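You operate a simulated robot arm through the tools that you are given. There is no shell and no other tool.

You run a simulated robot arm. Do the job below in one go: nothing can be reset, and whatever is moved stays where it is left.

## Task
Comb the wad on the grey pad with the blue paddle, then roll it in the rolling box.
Fine: the paddle goes back; rod in for rolling, out again after.

The check looks at the end state, three seconds after you hand in, the way a careful person would. Anything else that was tipped, shoved, dropped, spilled or broken makes it a failure.

## Robot
A 6-joint arm with a two-finger gripper, fixed in place. Base frame: the origin is on the floor under the middle of its stand, x ahead of it, y to its left, z up; the work surface is at about z = 0.78. Units: m, rad, N and s.
It reaches about 1.637 m from its shoulder. Its first joint turns from -2.897 to 2.897 rad. Payload 3.43 kg.
Tool frame: the origin (TCP) lies between the finger pads and is the grasp point; the fingertips stand 0.02 m ahead of it; z points along the fingers, y is the line along which they close. The gripper opens to 0.19 m; its body begins 0.248 m behind the TCP.
Orientation is that of the tool frame in the base frame, as a unit quaternion [w, x, y, z]. With the fingers straight down and closing along the base's y, the tool's x points along the base's -x, its y along +y and its z along -z.

## Interface
- The arm moves only by the tool arm_command. Its argument "plan" is a list of rows, each a list of 6 numbers: the shift along the base's x, y, z in units of 50 mm (1.0 is 50 mm), then the turn, a rotation vector about the base's x, y, z in units of 4 degrees (1.0 is 4 degrees). In form: [[x, y, z, rx, ry, rz], ...]. A call has 1 to 20 rows; each row shifts and turns the commanded pose from where the row before left it. "claw" is the gripper command, from -1 (fully open) to 1 (shut), values between in proportion, set as the call begins (left out, the last holds). A call with a number of a shift or a turn outside -1 to 1 is refused whole. Each row takes 0.2 s and may step no farther than 0.05 m and 0.15 rad from the row before; otherwise, or with a gripper value out of range, the whole call is refused. A pose out of reach is approached as far as the arm can. The call stops where the force on the tool passes 90 N (or 10 N more than at its start, if that is more) or the arm is blocked; 0.2 s more then pass. The fingers move at their own pace (about 0.045 m/s each) and stop on an object; they squeeze with about 22 N. The grip force told is the motor's: it shows also when the fingers shut on nothing. Time passes only in rows, and 0.2 s behind the last, so rows that do not move let the fingers close. It gives the time, the measured TCP pose, the force on the tool (base axes), the opening and the grip force at its end, in the units of the frame above (readings bear some noise), with the torque about the TCP (base axes, N m) and any sound that the robot's microphone picked up, and new pictures: "views" is both (left out), scene, wrist or none.
- Cameras (640 x 400 px; columns grow to the right, rows downward): "scene" is fixed at [0.4014, -0.6492, 1.3669]; the picture's right is [0.33, -0.95, 0.00], its down [-0.64, -0.22, -0.73] and it looks along [0.69, 0.24, -0.68] (base axes); focal length 264 px, centre (320, 200). "wrist" rides on the gripper at [0.07, -0.008, -0.288] in the tool frame; the picture's right is [0.12, 0.99, 0.00], its down [-0.96, 0.12, -0.25] and it looks along [-0.25, 0.03, 0.97] (tool axes); focal length 261 px, centre (320, 200). There is no depth. A picture from a camera that has moved, and an enlarged one, comes with that camera's place and axes in the base frame and with its lens.
- lift_body(by): slides the trunk up (or, below 0, down) by that many m; the arm rides with it, the base frame stays. It gives what a move gives, with no picture.
- close_up(camera, box): a new picture of the part [left, top, right, bottom] of that camera's present view, enlarged. No time passes.
- hand_in(): hands the job in; it is judged then, once.

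Nothing tells you positions but the pictures and the camera data. Unless the task says otherwise, let go and move clear before handing in.

The tools are called after "Call:" as a command line: name --pt "numbers of a row" for each row, then --argument value for the rest, lists and objects as JSON in quotes. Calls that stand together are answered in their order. arm_command: Moves the arm, as the interface text tells. Its arguments: {"type":"object","properties":{"plan":{"type":"array"},"claw":{"type":"number"},"views":{"type":"string","enum":["both","scene","wrist","none"]}},"required":["plan"]} The other tools are called the same way: lift_body (by) moves the trunk up or down; close_up (camera, box) takes an enlarged picture of a part of a camera's view; hand_in () hands the job in.

At the start:

```text
time_s: 0.0
tool_pos: [0.867, -0.0667, 1.0671]
tcp_rot: [0.0, 0.0, 1.0, 0.0]
contact_force: [-0.5, 1.2, 0.0]
wrist_torque: [-0.01, 0.0, -0.02]
opening: 0.1901
gripper_force: 0.0
trunk travel left (down, up): [-0.175, 0.065]
```

scene: 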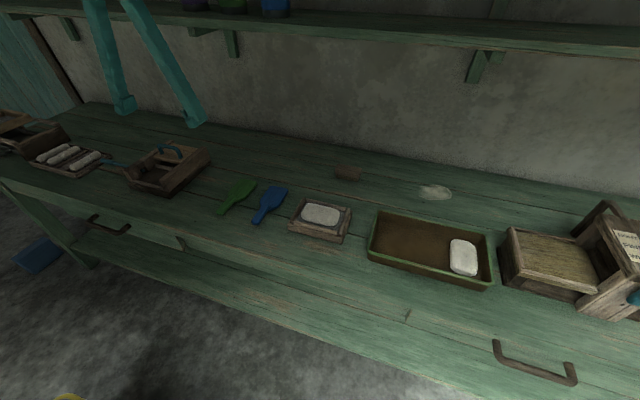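
wrist: 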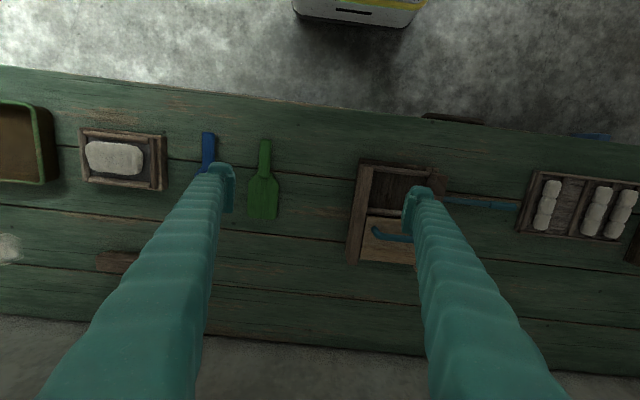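

I see a bench with rolls on a tray at the left, a rolling box with a handle, a green and a blue paddle, a wad on a small framed pad, a tray with another wad, and a box with a note at the right. I'll look closer before moving.

Call:
close_up --camera "scene" --box '[200, 150, 360, 250]'

Call:
close_up --camera "scene" --box '[0, 100, 220, 237]'

Call:
close_up --camera "scene" --box '[480, 190, 640, 330]'

Call:
close_up --camera "scene" --box '[280, 190, 500, 300]'

Call:
close_up --camera "wrist" --box '[320, 140, 640, 300]'

Call:
close_up --camera "wrist" --box '[0, 80, 320, 280]'

```text
4.00 times, centred on (280, 200) of scene
camera zoom: at [0.4014, -0.6492, 1.3669], right [0.33, -0.95, 0.0], down [-0.64, -0.22, -0.73], along [0.69, 0.24, -0.68], focal length 1058 px, centre (480, 200)
```

zoom: 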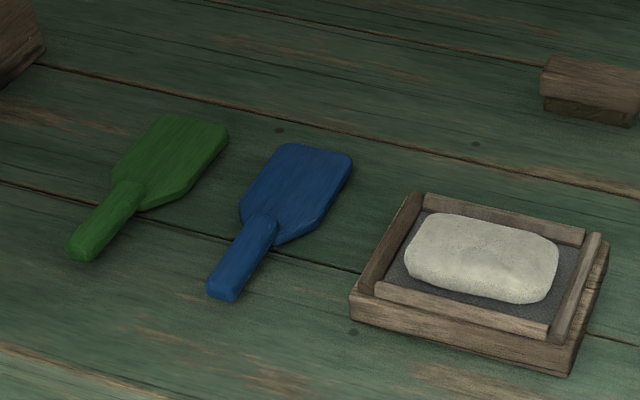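

```text
2.91 times, centred on (110, 168) of scene
camera zoom: at [0.4014, -0.6492, 1.3669], right [0.33, -0.95, 0.0], down [-0.64, -0.22, -0.73], along [0.69, 0.24, -0.68], focal length 769 px, centre (931, 292)
```

zoom: 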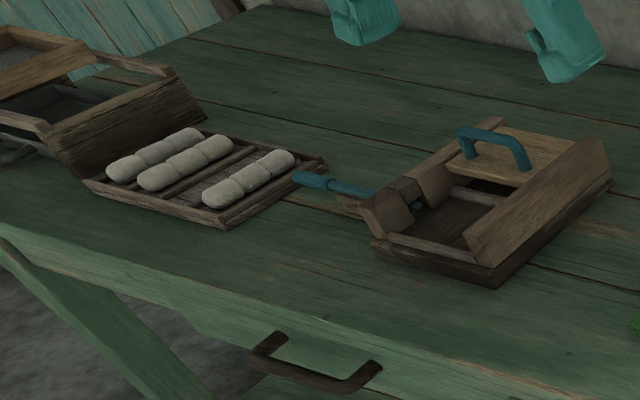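

```text
2.86 times, centred on (560, 260) of scene
camera zoom: at [0.4014, -0.6492, 1.3669], right [0.33, -0.95, 0.0], down [-0.64, -0.22, -0.73], along [0.69, 0.24, -0.68], focal length 756 px, centre (-366, 29)
```

zoom: 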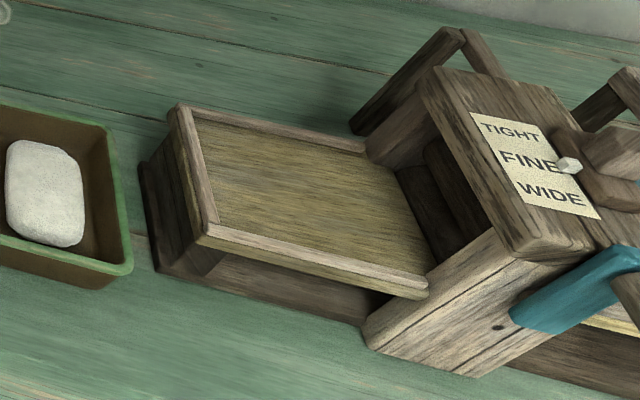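

```text
2.91 times, centred on (390, 245) of scene
camera zoom: at [0.4014, -0.6492, 1.3669], right [0.33, -0.95, 0.0], down [-0.64, -0.22, -0.73], along [0.69, 0.24, -0.68], focal length 769 px, centre (116, 69)
```

zoom: 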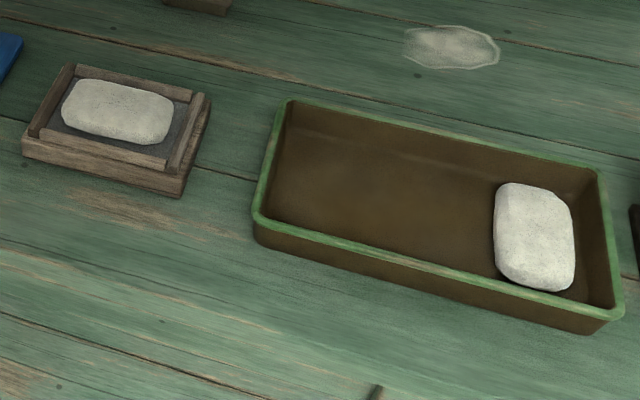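

```text
2.00 times, centred on (480, 220) of wrist
camera zoom: at [0.7993, -0.0746, 1.3557], right [-0.12, 0.99, 0.0], down [0.96, 0.12, 0.25], along [0.25, 0.03, -0.97], focal length 521 px, centre (0, 160)
```

zoom: 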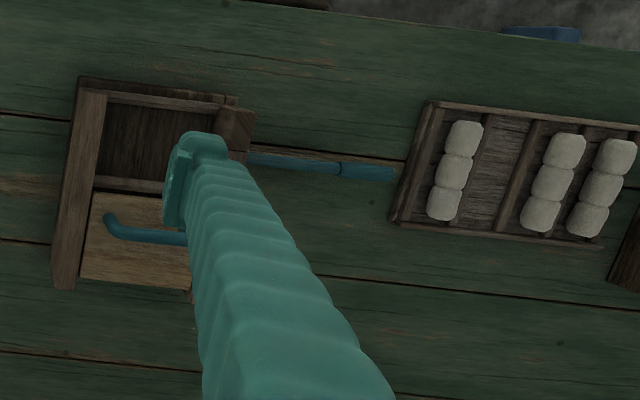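

```text
2.00 times, centred on (160, 180) of wrist
camera zoom: at [0.7993, -0.0746, 1.3557], right [-0.12, 0.99, 0.0], down [0.96, 0.12, 0.25], along [0.25, 0.03, -0.97], focal length 521 px, centre (640, 240)
```

zoom: 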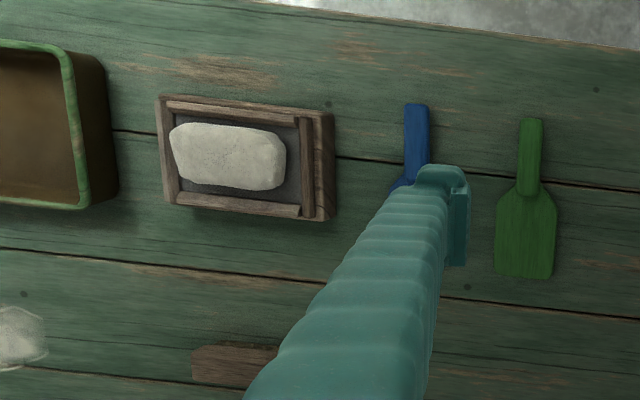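

The pad with the wad is around (0.89, -0.48), the rolling box around (0.94, 0.12) with a rod lying at its left side, and the paddles are between them. I'll shift the arm over the rolling box to see how it works.

Call:
arm_command --pt "0 1 0 0 0 0" --pt "0 1 0 0 0 0" --pt "0 1 0 0 0 0" --pt "0 0.8 0 0 0 0" --pt "0 0 0 0 0 0" --views "both"

```text
time_s: 1.2
tool_pos: [0.8669, 0.1248, 1.0648]
tcp_rot: [0.0, 0.0, 1.0, 0.0]
contact_force: [-0.3, 0.2, 1.3]
wrist_torque: [0.04, -0.03, 0.0]
opening: 0.1897
gripper_force: 0.0
trunk travel left (down, up): [-0.175, 0.065]
camera wrist: at [0.7986, 0.116, 1.3534], right [-0.12, 0.99, 0.0], down [0.96, 0.12, 0.25], along [0.25, 0.03, -0.97], focal length 261 px, centre (320, 200)
```

scene: 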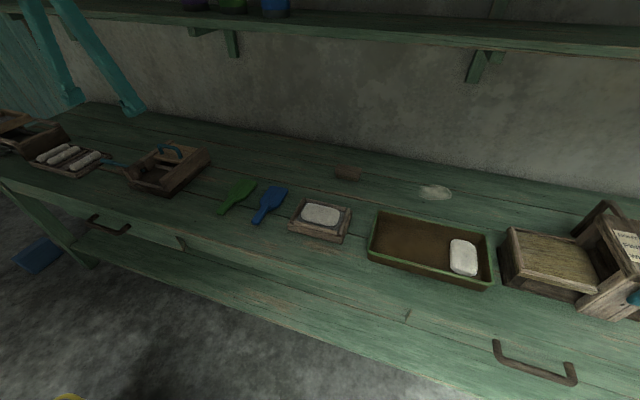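
wrist: 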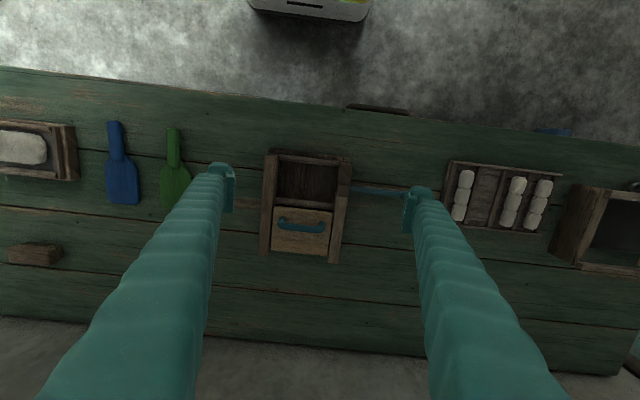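

Call:
close_up --camera "wrist" --box '[240, 130, 440, 280]'

Call:
close_up --camera "wrist" --box '[430, 130, 640, 290]'

Call:
close_up --camera "scene" --box '[90, 130, 220, 210]'

Call:
close_up --camera "wrist" --box '[80, 100, 220, 220]'

```text
2.67 times, centred on (340, 205) of wrist
camera zoom: at [0.7986, 0.116, 1.3534], right [-0.12, 0.99, 0.0], down [0.96, 0.12, 0.25], along [0.25, 0.03, -0.97], focal length 695 px, centre (267, 187)
```

zoom: 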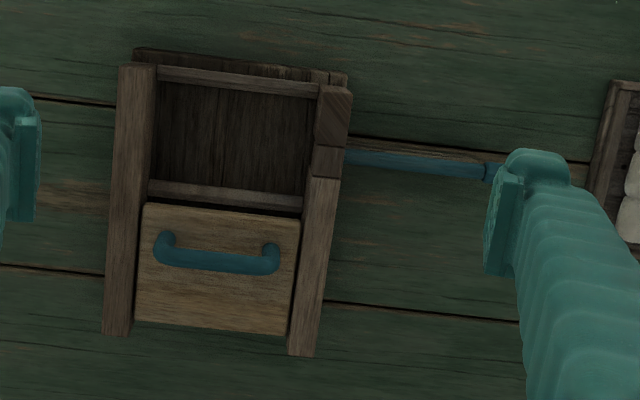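

```text
2.50 times, centred on (535, 210) of wrist
camera zoom: at [0.7986, 0.116, 1.3534], right [-0.12, 0.99, 0.0], down [0.96, 0.12, 0.25], along [0.25, 0.03, -0.97], focal length 652 px, centre (-218, 175)
```

zoom: 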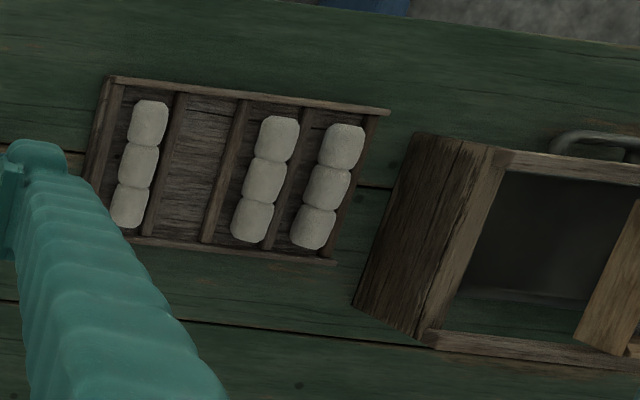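

```text
4.92 times, centred on (155, 170) of scene
camera zoom: at [0.4014, -0.6492, 1.3669], right [0.33, -0.95, 0.0], down [-0.64, -0.22, -0.73], along [0.69, 0.24, -0.68], focal length 1302 px, centre (1132, 348)
```

zoom: 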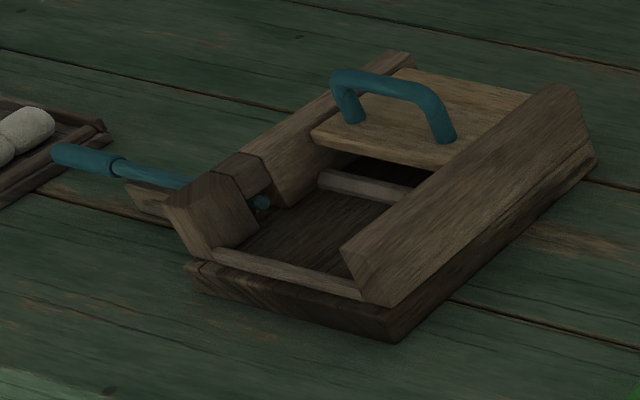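

```text
3.33 times, centred on (150, 160) of wrist
camera zoom: at [0.7986, 0.116, 1.3534], right [-0.12, 0.99, 0.0], down [0.96, 0.12, 0.25], along [0.25, 0.03, -0.97], focal length 869 px, centre (887, 333)
```

zoom: 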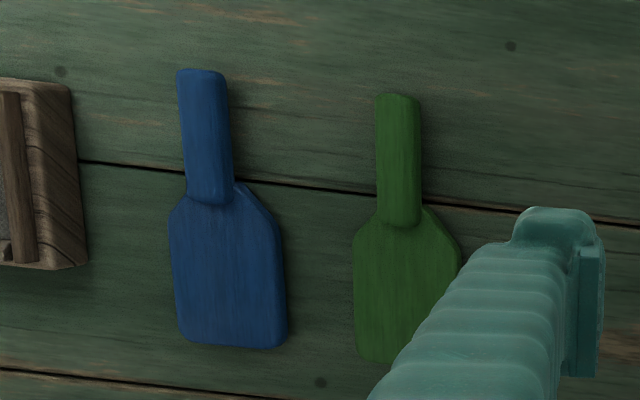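

The rolling box has a front trough, a sliding pusher with a teal handle behind it, and a rod poking slightly in through the left wall. Next I'll view the paddles from above, then the pad.

Call:
arm_command --pt "-0.1 -0.95 -0.2 0 0 0" --pt "-0.1 -0.95 -0.2 0 0 0" --pt "-0.1 -0.95 -0.2 0 0 0" --pt "-0.1 -0.95 -0.2 0 0 0" --pt "-0.1 -0.95 -0.2 0 0 0" --pt "-0.1 -0.95 -0.2 0 0 0" --pt "-0.1 -0.95 -0.2 0 0 0" --pt "0 -0.95 -0.2 0 0 0" --pt "0 -0.9 -0.2 0 0 0" --pt "0 0 0 0 0 0" --views "wrist"

```text
time_s: 3.4
tool_pos: [0.8299, -0.3023, 0.9793]
tcp_rot: [0.0, -0.001, 1.0, -0.001]
contact_force: [-0.7, -0.4, -0.7]
wrist_torque: [0.0, 0.01, -0.01]
opening: 0.1902
gripper_force: 0.0
trunk travel left (down, up): [-0.175, 0.065]
camera wrist: at [0.7611, -0.3109, 1.2689], right [-0.12, 0.99, 0.0], down [0.96, 0.12, 0.25], along [0.25, 0.03, -0.97], focal length 261 px, centre (320, 200)
```

wrist: 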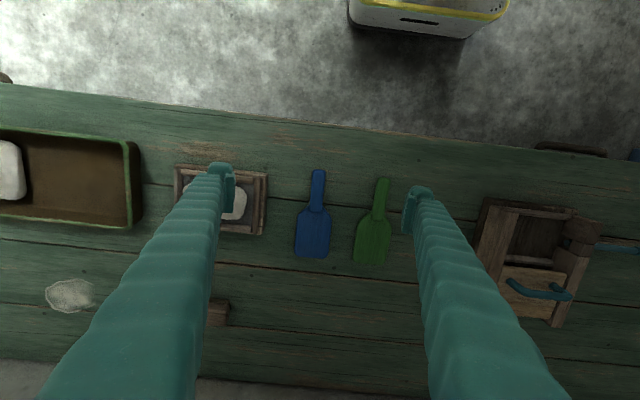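

Call:
close_up --camera "wrist" --box '[270, 150, 420, 280]'

Call:
arm_command --pt "0 -0.9 0 0 0 0" --pt "0 -0.9 0 0 0 0" --pt "0 -0.9 0 0 0 0" --pt "0 -0.8 0 0 0 0" --pt "0 0 0 0 0 0" --views "wrist"

Call:
close_up --camera "wrist" --box '[225, 140, 410, 270]'

```text
3.08 times, centred on (345, 215) of wrist
camera zoom: at [0.7611, -0.3109, 1.2689], right [-0.12, 0.99, 0.0], down [0.96, 0.12, 0.25], along [0.25, 0.03, -0.97], focal length 802 px, centre (243, 154)
```

zoom: 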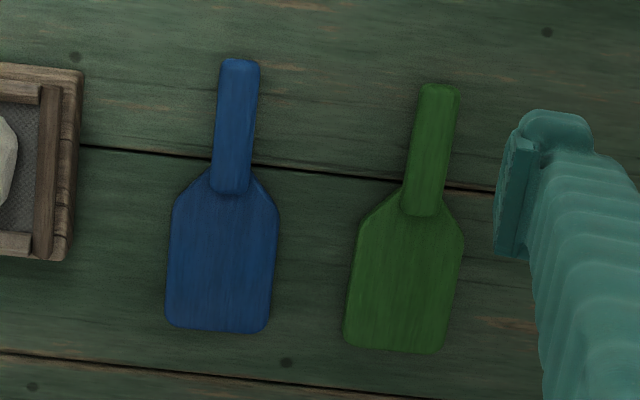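

```text
time_s: 4.6
tool_pos: [0.8349, -0.4776, 0.9782]
tcp_rot: [0.0, -0.001, 1.0, 0.0]
contact_force: [-0.5, -0.2, -0.6]
wrist_torque: [0.06, 0.01, -0.01]
opening: 0.19
gripper_force: 0.1
trunk travel left (down, up): [-0.175, 0.065]
camera wrist: at [0.7661, -0.486, 1.2671], right [-0.12, 0.99, 0.0], down [0.96, 0.12, 0.25], along [0.25, 0.03, -0.97], focal length 261 px, centre (320, 200)
```

wrist: 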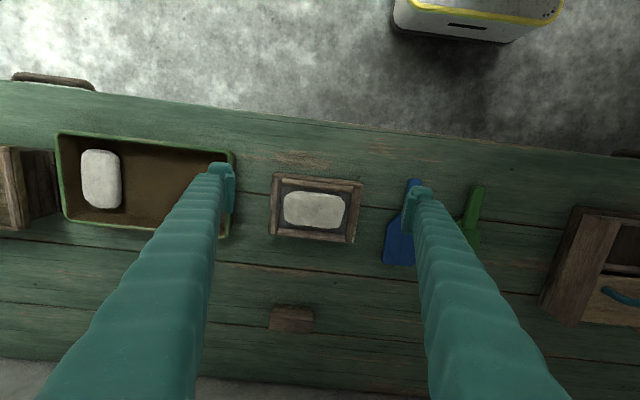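

```text
3.08 times, centred on (318, 205) of wrist
camera zoom: at [0.7661, -0.486, 1.2671], right [-0.12, 0.99, 0.0], down [0.96, 0.12, 0.25], along [0.25, 0.03, -0.97], focal length 802 px, centre (328, 185)
```

zoom: 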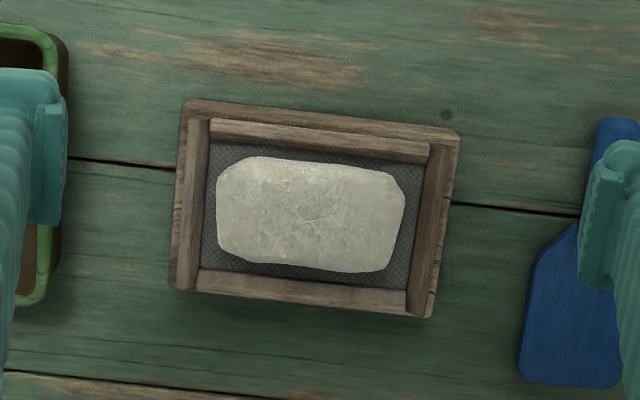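

The wad (about 0.11 x 0.066 m) sits in the grey pad at about (0.898, -0.480); the blue paddle lies along x at y = -0.30, with its handle toward me. Before starting I'll take a close look at the rolling box and rod from lower down.

Call:
arm_command --pt "0 0.95 0 0 0 0" --pt "0 0.95 0 0 0 0" --pt "0 0.95 0 0 0 0" --pt "0 0.95 0 0 0 0" --pt "0 0.95 0 0 0 0" --pt "0 0.95 0 0 0 0" --pt "0 0.95 0 0 0 0" --pt "0 0.95 0 0 0 0" --pt "0 0.95 0 0 0 0" --pt "0 0.95 0 0 0 0" --pt "0 0.95 0 0 0 0" --pt "0 0.95 -0.2 0 0 0" --pt "0 0.8 -0.2 0 0 0" --pt "0 0 0 0 0 0" --views "wrist"

Call:
close_up --camera "wrist" --box '[220, 130, 420, 290]'

```text
time_s: 7.6
tool_pos: [0.8319, 0.1346, 0.9559]
tcp_rot: [0.0, 0.0, 1.0, 0.0]
contact_force: [-0.7, 0.6, 0.6]
wrist_torque: [-0.02, -0.01, 0.04]
opening: 0.1898
gripper_force: 0.1
trunk travel left (down, up): [-0.175, 0.065]
camera wrist: at [0.7636, 0.1267, 1.246], right [-0.12, 0.99, 0.0], down [0.96, 0.12, 0.25], along [0.25, 0.03, -0.97], focal length 261 px, centre (320, 200)
```

wrist: 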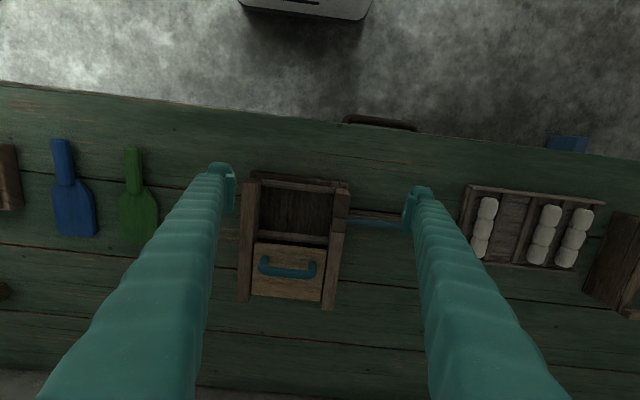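

```text
2.50 times, centred on (320, 210) of wrist
camera zoom: at [0.7636, 0.1267, 1.246], right [-0.12, 0.99, 0.0], down [0.96, 0.12, 0.25], along [0.25, 0.03, -0.97], focal length 652 px, centre (320, 175)
```

zoom: 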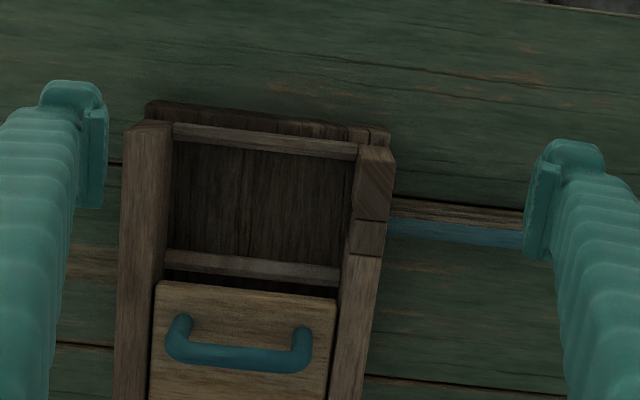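

I'll tilt the wrist to see the rod and its hole from the left side.

Call:
arm_command --pt "0 0.7 0.2 -1 0 0" --pt "0 0.7 0.2 -1 0 0" --pt "0 0.7 0.2 -1 0 0" --pt "0 0.7 0 -1 0 0" --pt "0 0.7 0 -1 0 0" --pt "0 0.7 0 -1 0 0" --pt "0 0.7 0 -1 0 0" --pt "0 0.5 0 -1 0 0" --pt "0 0 0 0 0 0" --views "wrist"

Call:
close_up --camera "wrist" --box '[120, 80, 420, 267]'

```text
time_s: 9.6
tool_pos: [0.8319, 0.4034, 0.9835]
tcp_rot: [0.001, 0.001, 0.961, -0.276]
contact_force: [0.3, -0.6, -0.9]
wrist_torque: [-0.11, 0.01, -0.01]
opening: 0.1902
gripper_force: 0.2
trunk travel left (down, up): [-0.175, 0.065]
camera wrist: at [0.7628, 0.5497, 1.2331], right [-0.12, 0.84, -0.53], down [0.96, 0.23, 0.15], along [0.25, -0.49, -0.84], focal length 261 px, centre (320, 200)
```

wrist: 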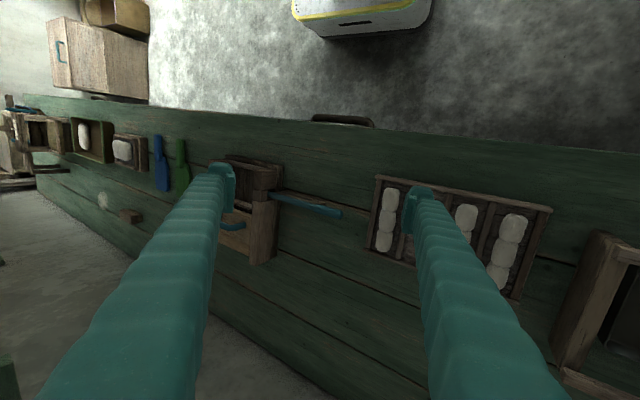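

```text
2.13 times, centred on (270, 174) of wrist
camera zoom: at [0.7628, 0.5497, 1.2331], right [-0.12, 0.84, -0.53], down [0.96, 0.23, 0.15], along [0.25, -0.49, -0.84], focal length 556 px, centre (427, 256)
```

zoom: 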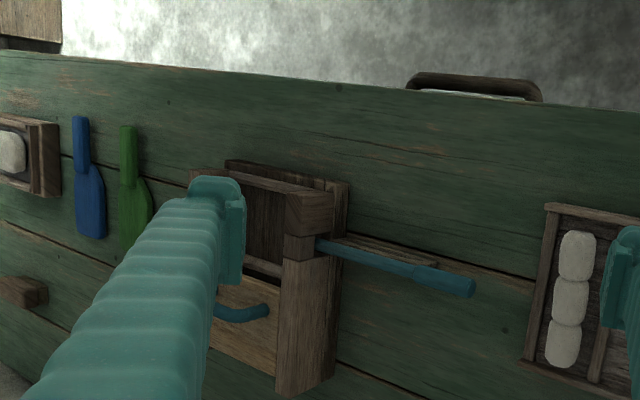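

Call:
close_up --camera "wrist" --box '[225, 150, 355, 231]'

Call:
close_up --camera "scene" --box '[95, 140, 175, 190]'

Call:
close_up --camera "scene" --box '[560, 190, 640, 320]'

Call:
close_up --camera "scene" --box '[280, 190, 360, 250]'

```text
4.92 times, centred on (290, 190) of wrist
camera zoom: at [0.7628, 0.5497, 1.2331], right [-0.12, 0.84, -0.53], down [0.96, 0.23, 0.15], along [0.25, -0.49, -0.84], focal length 1283 px, centre (468, 247)
```

zoom: 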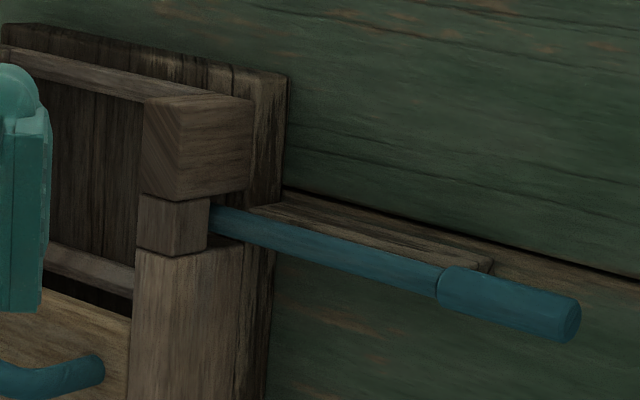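

```text
8.00 times, centred on (135, 165) of scene
camera zoom: at [0.4014, -0.6492, 1.3669], right [0.33, -0.95, 0.0], down [-0.64, -0.22, -0.73], along [0.69, 0.24, -0.68], focal length 2116 px, centre (1800, 480)
```

zoom: 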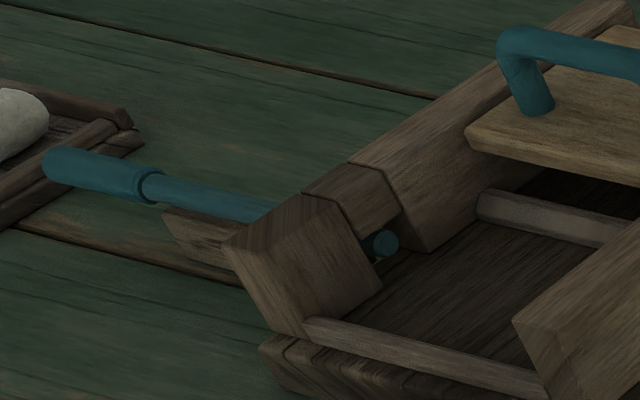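

```text
3.08 times, centred on (600, 255) of scene
camera zoom: at [0.4014, -0.6492, 1.3669], right [0.33, -0.95, 0.0], down [-0.64, -0.22, -0.73], along [0.69, 0.24, -0.68], focal length 814 px, centre (-542, 31)
```

zoom: 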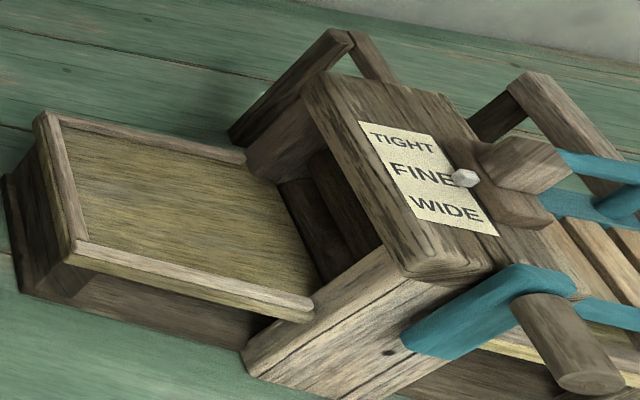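

```text
6.67 times, centred on (320, 220) of scene
camera zoom: at [0.4014, -0.6492, 1.3669], right [0.33, -0.95, 0.0], down [-0.64, -0.22, -0.73], along [0.69, 0.24, -0.68], focal length 1763 px, centre (320, 67)
```

zoom: 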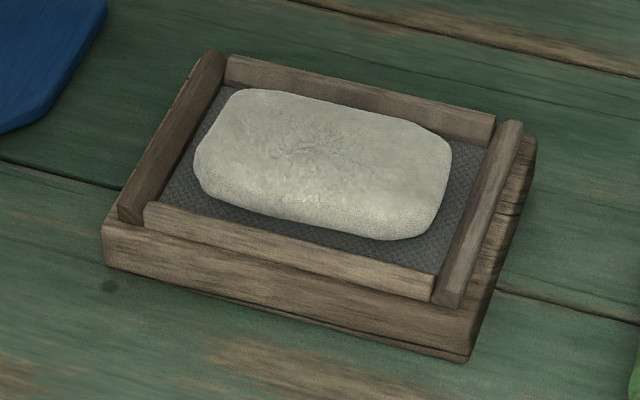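

The pointer machine on the right stays untouched; the rod sits in a bracket at about x=0.90, z≈0.815, running along y. Now I'll go to above the blue paddle's handle with the fingers partly open.

Call:
arm_command --pt "0.035 -0.942 0 1 0 0" --pt "0.035 -0.942 0 1 0 0" --pt "0.035 -0.942 0 1 0 0" --pt "0.035 -0.942 0 1 0 0" --pt "0.035 -0.942 0 1 0 0" --pt "0.035 -0.942 0 1 0 0" --pt "0.035 -0.942 0 1 0 0" --pt "0.035 -0.942 0 1 0 0" --pt "0.035 -0.942 0 0 0 0.5" --pt "0.035 -0.942 0 0 0 0" --pt "0.035 -0.942 -0.2 0 0 0" --pt "0.035 -0.942 -0.2 0 0 0" --pt "0.035 -0.942 -0.2 0 0 0" --pt "0.035 -0.942 -0.2 0 0 0" --pt "0.03 -0.938 -0.34 0 0 0" --pt "0 0 0 0 0 0" --pt "0 0 0 0 0 0" --claw 0.16 --views "wrist"

Call:
close_up --camera "wrist" --box '[240, 110, 400, 260]'

```text
time_s: 13.2
tool_pos: [0.86, -0.3052, 0.9275]
tcp_rot: [0.0, -0.018, 1.0, -0.001]
contact_force: [-0.3, 0.1, 0.1]
wrist_torque: [0.0, 0.0, 0.01]
opening: 0.0797
gripper_force: 0.1
trunk travel left (down, up): [-0.175, 0.065]
camera wrist: at [0.792, -0.3165, 1.2173], right [-0.15, 0.99, 0.0], down [0.96, 0.15, 0.25], along [0.24, 0.04, -0.97], focal length 261 px, centre (320, 200)
```

wrist: 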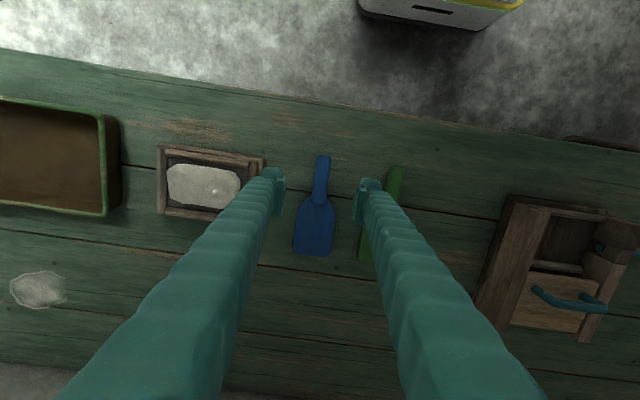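

```text
2.67 times, centred on (320, 185) of wrist
camera zoom: at [0.792, -0.3165, 1.2173], right [-0.15, 0.99, 0.0], down [0.96, 0.15, 0.25], along [0.24, 0.04, -0.97], focal length 695 px, centre (320, 240)
```

zoom: 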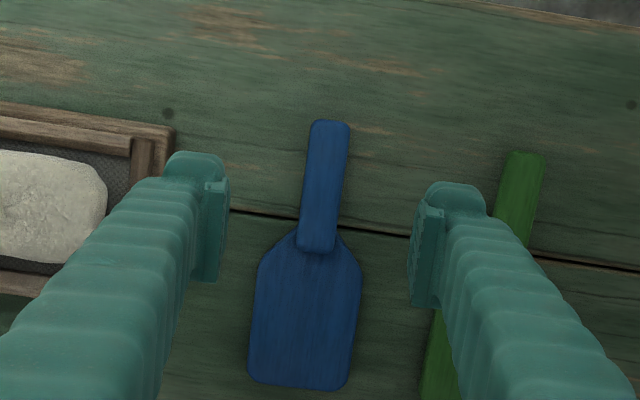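

The fingers straddle the blue handle, about 3 mm off-centre and slightly rotated. I'll correct and go down.

Call:
arm_command --pt "0 0.05 -0.7 0 0 0.4" --pt "0 0 -0.7 0 0 0" --pt "0 0 -0.6 0 0 0" --pt "0 0 -0.4 0 0 0" --pt "0 0 0 0 0 0" --views "wrist"

Call:
close_up --camera "wrist" --box '[240, 110, 400, 260]'

Call:
close_up --camera "scene" --box '[200, 140, 320, 240]'

```text
time_s: 14.4
tool_pos: [0.8614, -0.3006, 0.8071]
tcp_rot: [-0.001, -0.033, 0.999, 0.0]
contact_force: [-0.7, -0.3, -0.1]
wrist_torque: [-0.03, -0.01, 0.04]
opening: 0.08
gripper_force: 0.1
trunk travel left (down, up): [-0.175, 0.065]
camera wrist: at [0.7926, -0.3134, 1.0967], right [-0.18, 0.98, 0.0], down [0.95, 0.18, 0.25], along [0.24, 0.04, -0.97], focal length 261 px, centre (320, 200)
```

wrist: 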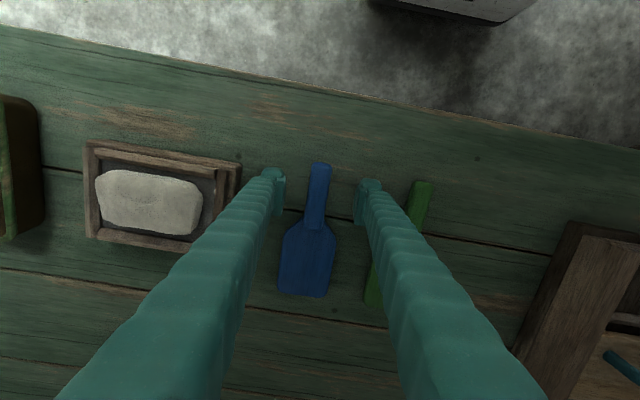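

```text
2.67 times, centred on (320, 185) of wrist
camera zoom: at [0.7926, -0.3134, 1.0967], right [-0.18, 0.98, 0.0], down [0.95, 0.18, 0.25], along [0.24, 0.04, -0.97], focal length 695 px, centre (320, 240)
```

zoom: 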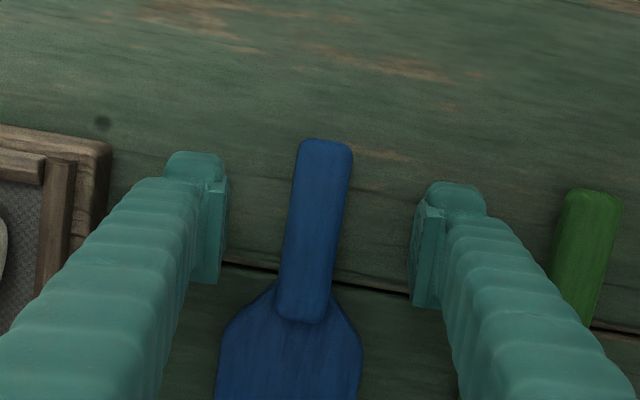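

```text
4.00 times, centred on (260, 190) of scene
camera zoom: at [0.4014, -0.6492, 1.3669], right [0.33, -0.95, 0.0], down [-0.64, -0.22, -0.73], along [0.69, 0.24, -0.68], focal length 1058 px, centre (560, 240)
```

zoom: 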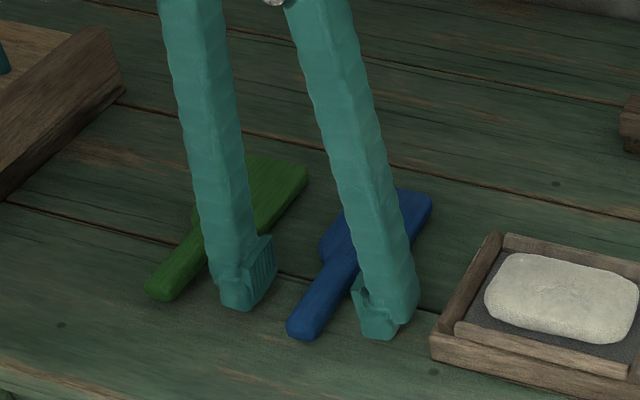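

Handle is centred between the fingers; close on it after a small further descent.

Call:
arm_command --pt "0 0 -0.1 0 0 0" --pt "0 0 0 0 0 0" --views "none"

Call:
arm_command --pt "0 0 0 0 0 0" --pt "0 0 0 0 0 0" --pt "0 0 0 0 0 0" --pt "0 0 0 0 0 0" --pt "0 0 0 0 0 0" --pt "0 0 0 0 0 0" --claw 1 --views "both"

```text
time_s: 15.0
tool_pos: [0.861, -0.3012, 0.8038]
tcp_rot: [0.0, -0.031, 1.0, 0.0]
contact_force: [-0.6, 0.6, 0.0]
wrist_torque: [0.0, 0.03, 0.01]
opening: 0.0795
gripper_force: 0.1
trunk travel left (down, up): [-0.175, 0.065]
```

```text
time_s: 16.4
tool_pos: [0.8605, -0.3003, 0.8039]
tcp_rot: [0.001, -0.031, 1.0, 0.0]
contact_force: [0.4, 0.0, 0.2]
wrist_torque: [0.0, 0.0, 0.07]
opening: 0.023
gripper_force: 22.1
trunk travel left (down, up): [-0.175, 0.065]
camera wrist: at [0.7922, -0.3133, 1.0932], right [-0.18, 0.98, 0.0], down [0.95, 0.18, 0.25], along [0.24, 0.05, -0.97], focal length 261 px, centre (320, 200)
```

scene: 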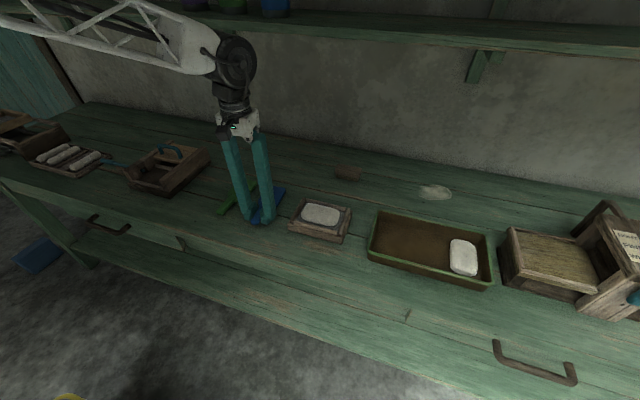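
wrist: 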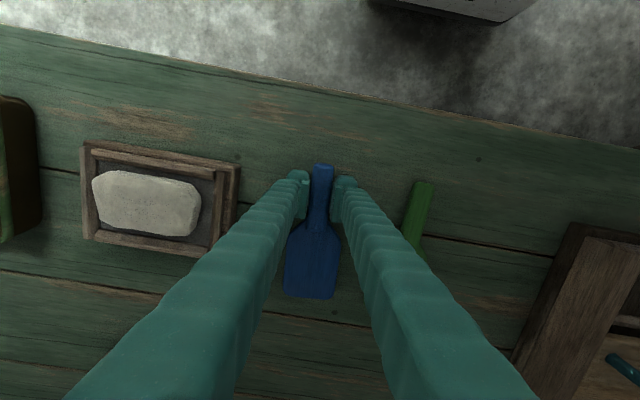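

Handle gripped at 23 mm width with 22 N. Lift straight up and check it is held level.

Call:
arm_command --pt "0 0 0.4 0 0 0" --pt "0 0 0.6 0 0 0" --pt "0 0 0.6 0 0 0" --pt "0 0 0.6 0 0 0" --pt "0 0 0 0 0 0" --views "both"

Call:
close_up --camera "scene" --box '[200, 140, 320, 240]'

Call:
close_up --camera "wrist" --box '[220, 140, 420, 310]'

```text
time_s: 17.6
tool_pos: [0.8616, -0.3009, 0.9123]
tcp_rot: [0.0, -0.032, 1.0, 0.0]
contact_force: [-0.3, -0.5, -1.1]
wrist_torque: [-0.02, 0.04, 0.04]
opening: 0.0232
gripper_force: 22.1
trunk travel left (down, up): [-0.175, 0.065]
camera wrist: at [0.7924, -0.3143, 1.2021], right [-0.18, 0.98, 0.0], down [0.95, 0.18, 0.25], along [0.24, 0.05, -0.97], focal length 261 px, centre (320, 200)
```

scene: 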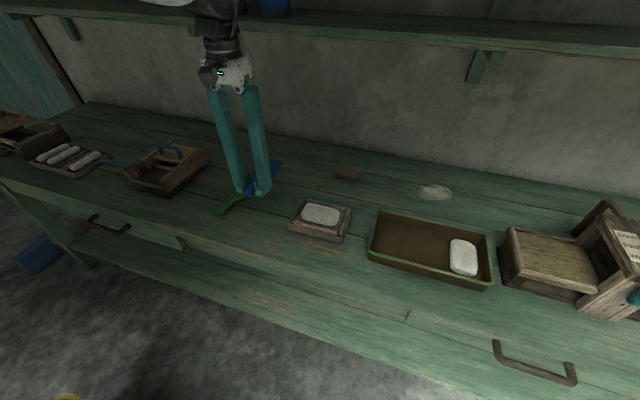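
wrist: 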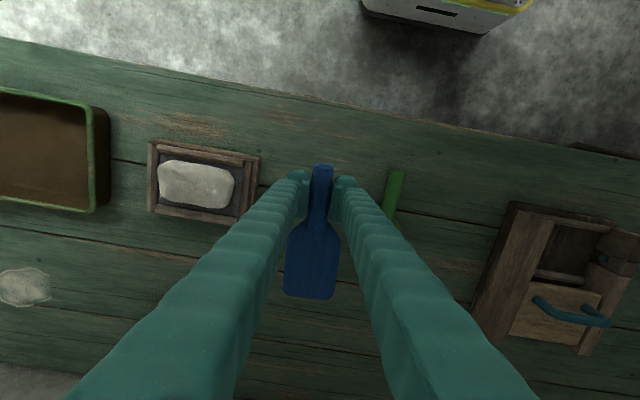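

```text
4.00 times, centred on (260, 190) of scene
camera zoom: at [0.4014, -0.6492, 1.3669], right [0.33, -0.95, 0.0], down [-0.64, -0.22, -0.73], along [0.69, 0.24, -0.68], focal length 1058 px, centre (560, 240)
```

zoom: 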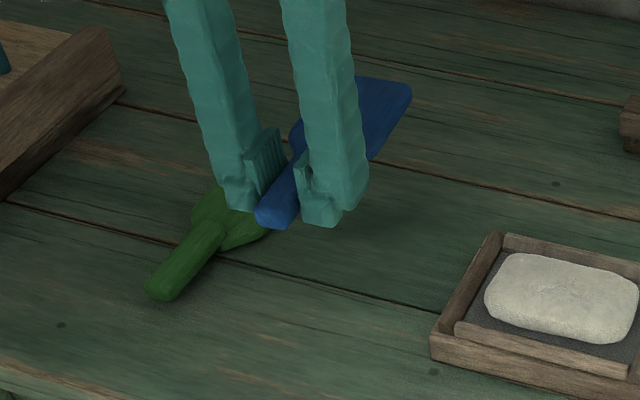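

```text
2.35 times, centred on (320, 225) of wrist
camera zoom: at [0.7924, -0.3143, 1.2021], right [-0.18, 0.98, 0.0], down [0.95, 0.18, 0.25], along [0.24, 0.05, -0.97], focal length 613 px, centre (320, 141)
```

zoom: 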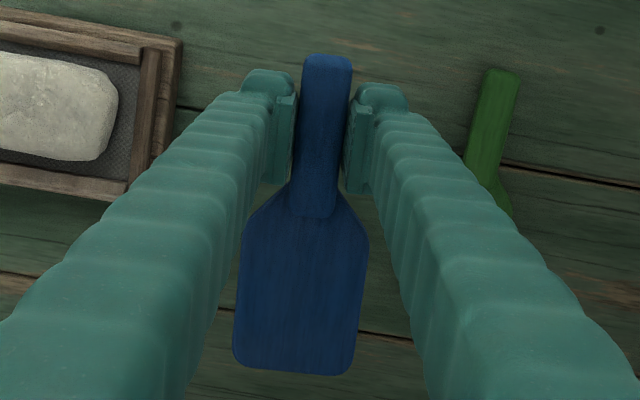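

Paddle is held level. I'll carry it over the pad and come down near the wad's top.

Call:
arm_command --pt "-0.12 -0.742 0 0 0 0" --pt "-0.12 -0.742 0 0 0 0" --pt "-0.12 -0.742 0 0 0 0" --pt "-0.12 -0.742 0 0 0 0" --pt "-0.12 -0.742 0 0 0 0" --pt "0 0 -0.4 0 0 0" --pt "0 0 0 0 0 0" --views "both"

Call:
close_up --camera "scene" --box '[260, 150, 380, 250]'

Call:
close_up --camera "wrist" --box '[220, 140, 420, 310]'

```text
time_s: 19.2
tool_pos: [0.8284, -0.4882, 0.8938]
tcp_rot: [0.0, -0.031, 1.0, 0.0]
contact_force: [0.2, 0.5, -1.2]
wrist_torque: [-0.01, 0.05, -0.01]
opening: 0.0229
gripper_force: 21.9
trunk travel left (down, up): [-0.175, 0.065]
camera wrist: at [0.7601, -0.5003, 1.1837], right [-0.18, 0.98, 0.0], down [0.95, 0.18, 0.25], along [0.24, 0.05, -0.97], focal length 261 px, centre (320, 200)
```

scene: 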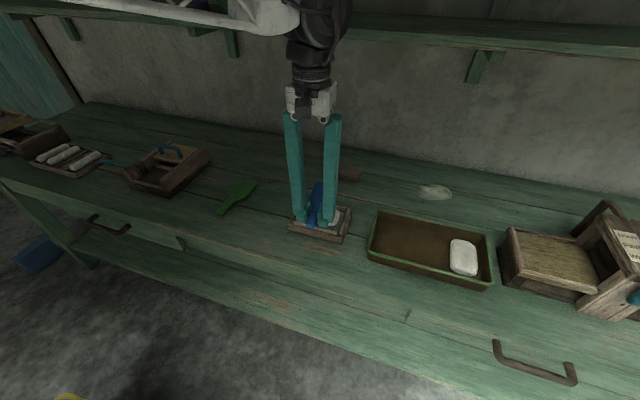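
wrist: 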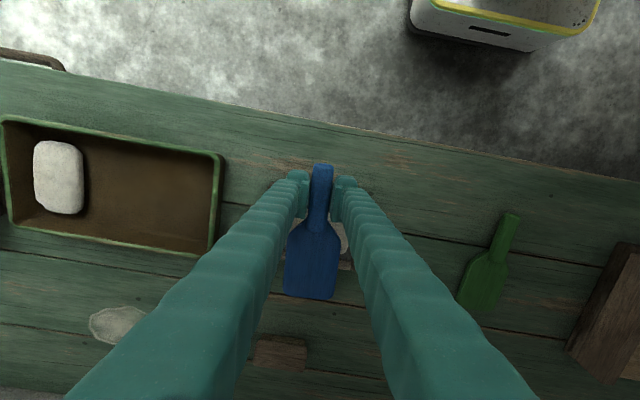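

```text
4.00 times, centred on (320, 200) of scene
camera zoom: at [0.4014, -0.6492, 1.3669], right [0.33, -0.95, 0.0], down [-0.64, -0.22, -0.73], along [0.69, 0.24, -0.68], focal length 1058 px, centre (320, 200)
```

zoom: 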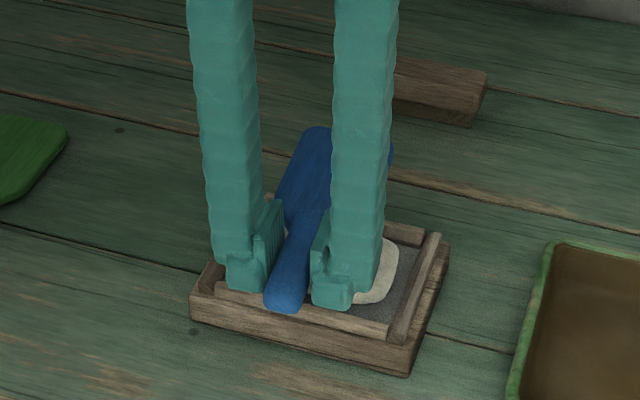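

```text
2.35 times, centred on (320, 225) of wrist
camera zoom: at [0.7601, -0.5003, 1.1837], right [-0.18, 0.98, 0.0], down [0.95, 0.18, 0.25], along [0.24, 0.05, -0.97], focal length 613 px, centre (320, 141)
```

zoom: 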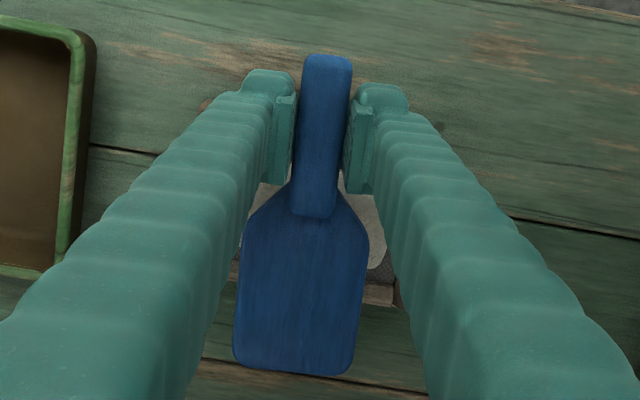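

Call:
arm_command --pt "0 0 -0.1 0 0 0" --pt "0 0 -0.1 0 0 0" --pt "0 0 -0.1 0 0 0" --pt "0 0 -0.1 0 0 0" --pt "0 0 0 0 0 0" --views "none"

Call:
arm_command --pt "0 0 -0.06 0 0 0" --pt "0 0 0 0 0 0" --views "none"

Call:
arm_command --pt "0 0 -0.06 0 0 0" --pt "0 0 0 0 0 0" --views "scene"

Call:
close_up --camera "scene" --box '[260, 150, 380, 250]'

```text
time_s: 20.4
tool_pos: [0.8283, -0.4858, 0.8744]
tcp_rot: [0.0, -0.031, 1.0, 0.0]
contact_force: [-0.7, -0.7, -1.4]
wrist_torque: [-0.03, 0.09, -0.03]
opening: 0.0228
gripper_force: 21.8
trunk travel left (down, up): [-0.175, 0.065]
```

```text
time_s: 21.0
tool_pos: [0.8293, -0.4868, 0.8712]
tcp_rot: [0.0, -0.031, 1.0, -0.001]
contact_force: [-0.1, 0.0, -0.8]
wrist_torque: [-0.02, 0.1, -0.02]
opening: 0.0232
gripper_force: 22.1
trunk travel left (down, up): [-0.175, 0.065]
```

```text
time_s: 21.6
tool_pos: [0.8296, -0.487, 0.8679]
tcp_rot: [0.0, -0.031, 1.0, 0.0]
contact_force: [-0.3, -0.1, -1.1]
wrist_torque: [-0.01, 0.07, -0.03]
opening: 0.0232
gripper_force: 22.1
trunk travel left (down, up): [-0.175, 0.065]
```

scene: 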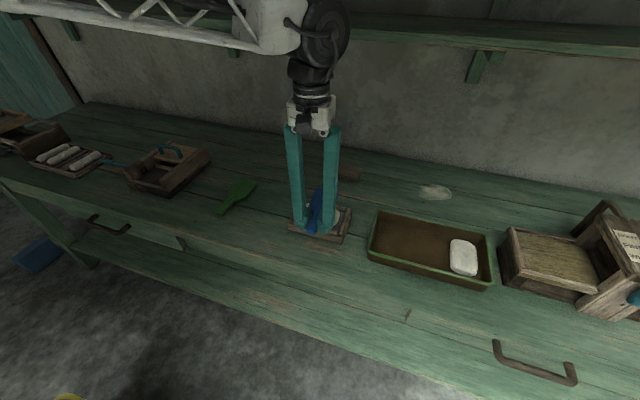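

```text
4.00 times, centred on (320, 200) of scene
camera zoom: at [0.4014, -0.6492, 1.3669], right [0.33, -0.95, 0.0], down [-0.64, -0.22, -0.73], along [0.69, 0.24, -0.68], focal length 1058 px, centre (320, 200)
```

zoom: 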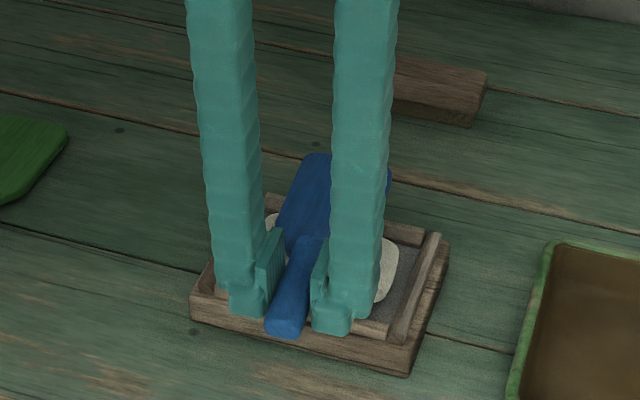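

Call:
arm_command --pt "-0.4 0 0 0 0 0" --pt "0 0 -0.06 0 0 0" --pt "0 0 0 0 0 0" --views "none"

Call:
arm_command --pt "0 0 -0.06 0 0 0" --pt "0 0 0 0 0 0" --views "none"

Call:
arm_command --pt "0 0 -0.06 0 0 0" --pt "0 0 0 0 0 0" --views "none"

```text
time_s: 22.4
tool_pos: [0.8097, -0.4842, 0.8645]
tcp_rot: [0.0, -0.032, 0.999, -0.001]
contact_force: [-0.5, 0.6, -1.8]
wrist_torque: [-0.02, 0.07, 0.03]
opening: 0.0228
gripper_force: 21.8
trunk travel left (down, up): [-0.175, 0.065]
```

```text
time_s: 23.0
tool_pos: [0.811, -0.4857, 0.8623]
tcp_rot: [0.0, -0.031, 1.0, 0.0]
contact_force: [0.0, 0.4, -1.3]
wrist_torque: [-0.01, 0.07, -0.05]
opening: 0.023
gripper_force: 22.1
trunk travel left (down, up): [-0.175, 0.065]
```

```text
time_s: 23.6
tool_pos: [0.8095, -0.4853, 0.8593]
tcp_rot: [0.0, -0.032, 1.0, 0.001]
contact_force: [0.1, 1.3, 0.1]
wrist_torque: [0.02, 0.02, 0.01]
opening: 0.0228
gripper_force: 21.8
trunk travel left (down, up): [-0.175, 0.065]
```

Call:
arm_command --pt "0 0 -0.04 0 0 0" --pt "0 0 0 0 0 0" --views "none"

Call:
close_up --camera "scene" --box '[280, 180, 360, 240]'

```text
time_s: 24.2
tool_pos: [0.81, -0.4851, 0.8574]
tcp_rot: [0.001, -0.032, 0.999, -0.001]
contact_force: [0.6, -0.1, 7.3]
wrist_torque: [0.03, -0.64, 0.01]
opening: 0.0231
gripper_force: 22.1
trunk travel left (down, up): [-0.175, 0.065]
```

```text
6.67 times, centred on (320, 210) of scene
camera zoom: at [0.4014, -0.6492, 1.3669], right [0.33, -0.95, 0.0], down [-0.64, -0.22, -0.73], along [0.69, 0.24, -0.68], focal length 1763 px, centre (320, 133)
```

zoom: 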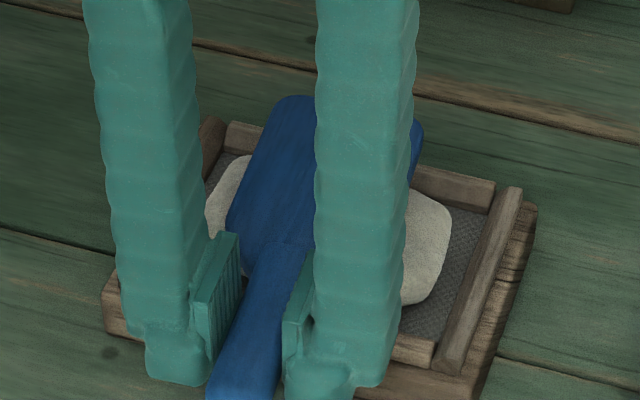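

Contact with the wad at about 7 N. First comb stroke: draw the paddle toward the handle side (−x), then lift and look.

Call:
arm_command --pt "-0.3 0 0 0 0 0" --pt "-0.3 0 0 0 0 0" --pt "-0.3 0 0 0 0 0" --pt "-0.3 0 0 0 0 0" --views "none"

Call:
arm_command --pt "0 0 0.4 0 0 0" --pt "0 0 0.6 0 0 0" --pt "-0.6 0 0 0 0 0" --pt "-0.8 0 0 0 0 0" --pt "0 0 0 0 0 0" --views "both"

Call:
close_up --camera "scene" --box '[260, 170, 380, 250]'

Call:
close_up --camera "wrist" --box '[200, 160, 440, 340]'

```text
time_s: 25.2
tool_pos: [0.7516, -0.4856, 0.8602]
tcp_rot: [0.001, -0.032, 1.0, 0.0]
contact_force: [-0.3, 0.1, -0.9]
wrist_torque: [-0.03, 0.13, 0.02]
opening: 0.0229
gripper_force: 22.3
trunk travel left (down, up): [-0.175, 0.065]
```

```text
time_s: 26.4
tool_pos: [0.6777, -0.4876, 0.9057]
tcp_rot: [-0.001, -0.033, 0.999, 0.0]
contact_force: [0.9, 0.3, -0.5]
wrist_torque: [-0.02, 0.04, -0.01]
opening: 0.0231
gripper_force: 22.3
trunk travel left (down, up): [-0.175, 0.065]
camera wrist: at [0.6103, -0.5005, 1.1955], right [-0.18, 0.98, 0.0], down [0.95, 0.18, 0.25], along [0.24, 0.05, -0.97], focal length 261 px, centre (320, 200)
```

scene: 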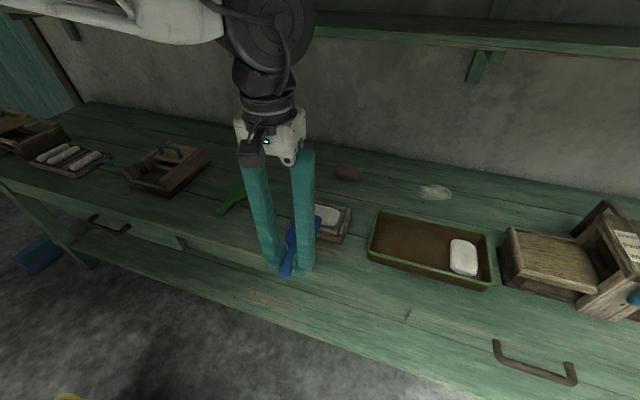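
wrist: 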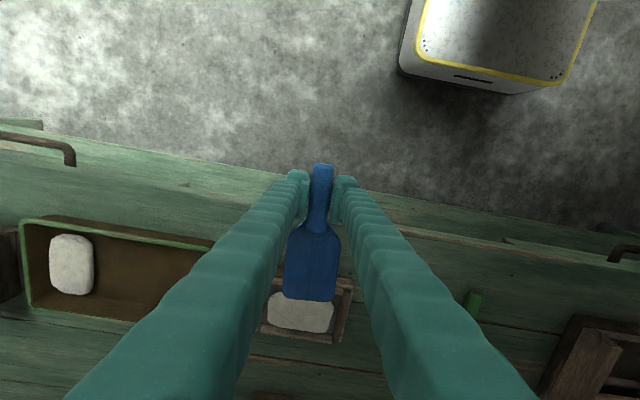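

```text
5.00 times, centred on (320, 210) of scene
camera zoom: at [0.4014, -0.6492, 1.3669], right [0.33, -0.95, 0.0], down [-0.64, -0.22, -0.73], along [0.69, 0.24, -0.68], focal length 1322 px, centre (320, 150)
```

zoom: 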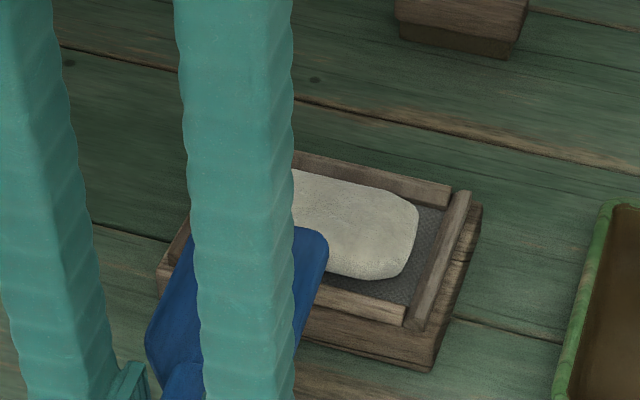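

```text
2.22 times, centred on (320, 250) of wrist
camera zoom: at [0.6103, -0.5005, 1.1955], right [-0.18, 0.98, 0.0], down [0.95, 0.18, 0.25], along [0.24, 0.05, -0.97], focal length 579 px, centre (320, 89)
```

zoom: 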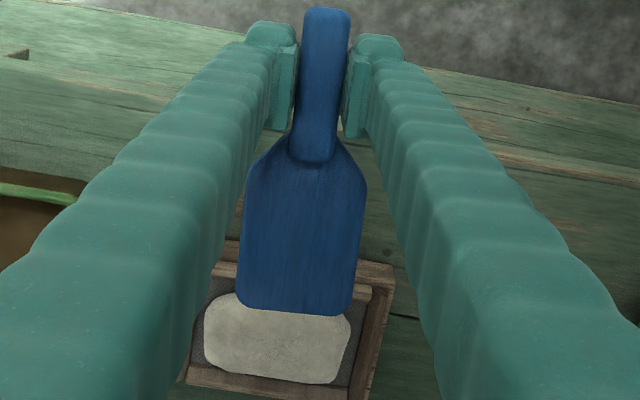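

The wad is still in place. I'll repeat strokes, checking for a change in its look.

Call:
arm_command --pt "0.9 0 0 0 0 0" --pt "0.9 0 0 0 0 0" --pt "0.8 0 0 0 0 0" --pt "0 0 -0.6 0 0 0" --pt "0 0 -0.36 0 0 0" --pt "0 0 -0.06 0 0 0" --pt "0 0 0 0 0 0" --views "none"

```text
time_s: 28.0
tool_pos: [0.8088, -0.4851, 0.8569]
tcp_rot: [-0.001, -0.032, 0.999, 0.0]
contact_force: [0.6, -0.1, -1.8]
wrist_torque: [0.02, 0.06, -0.02]
opening: 0.0232
gripper_force: 21.5
trunk travel left (down, up): [-0.175, 0.065]
```

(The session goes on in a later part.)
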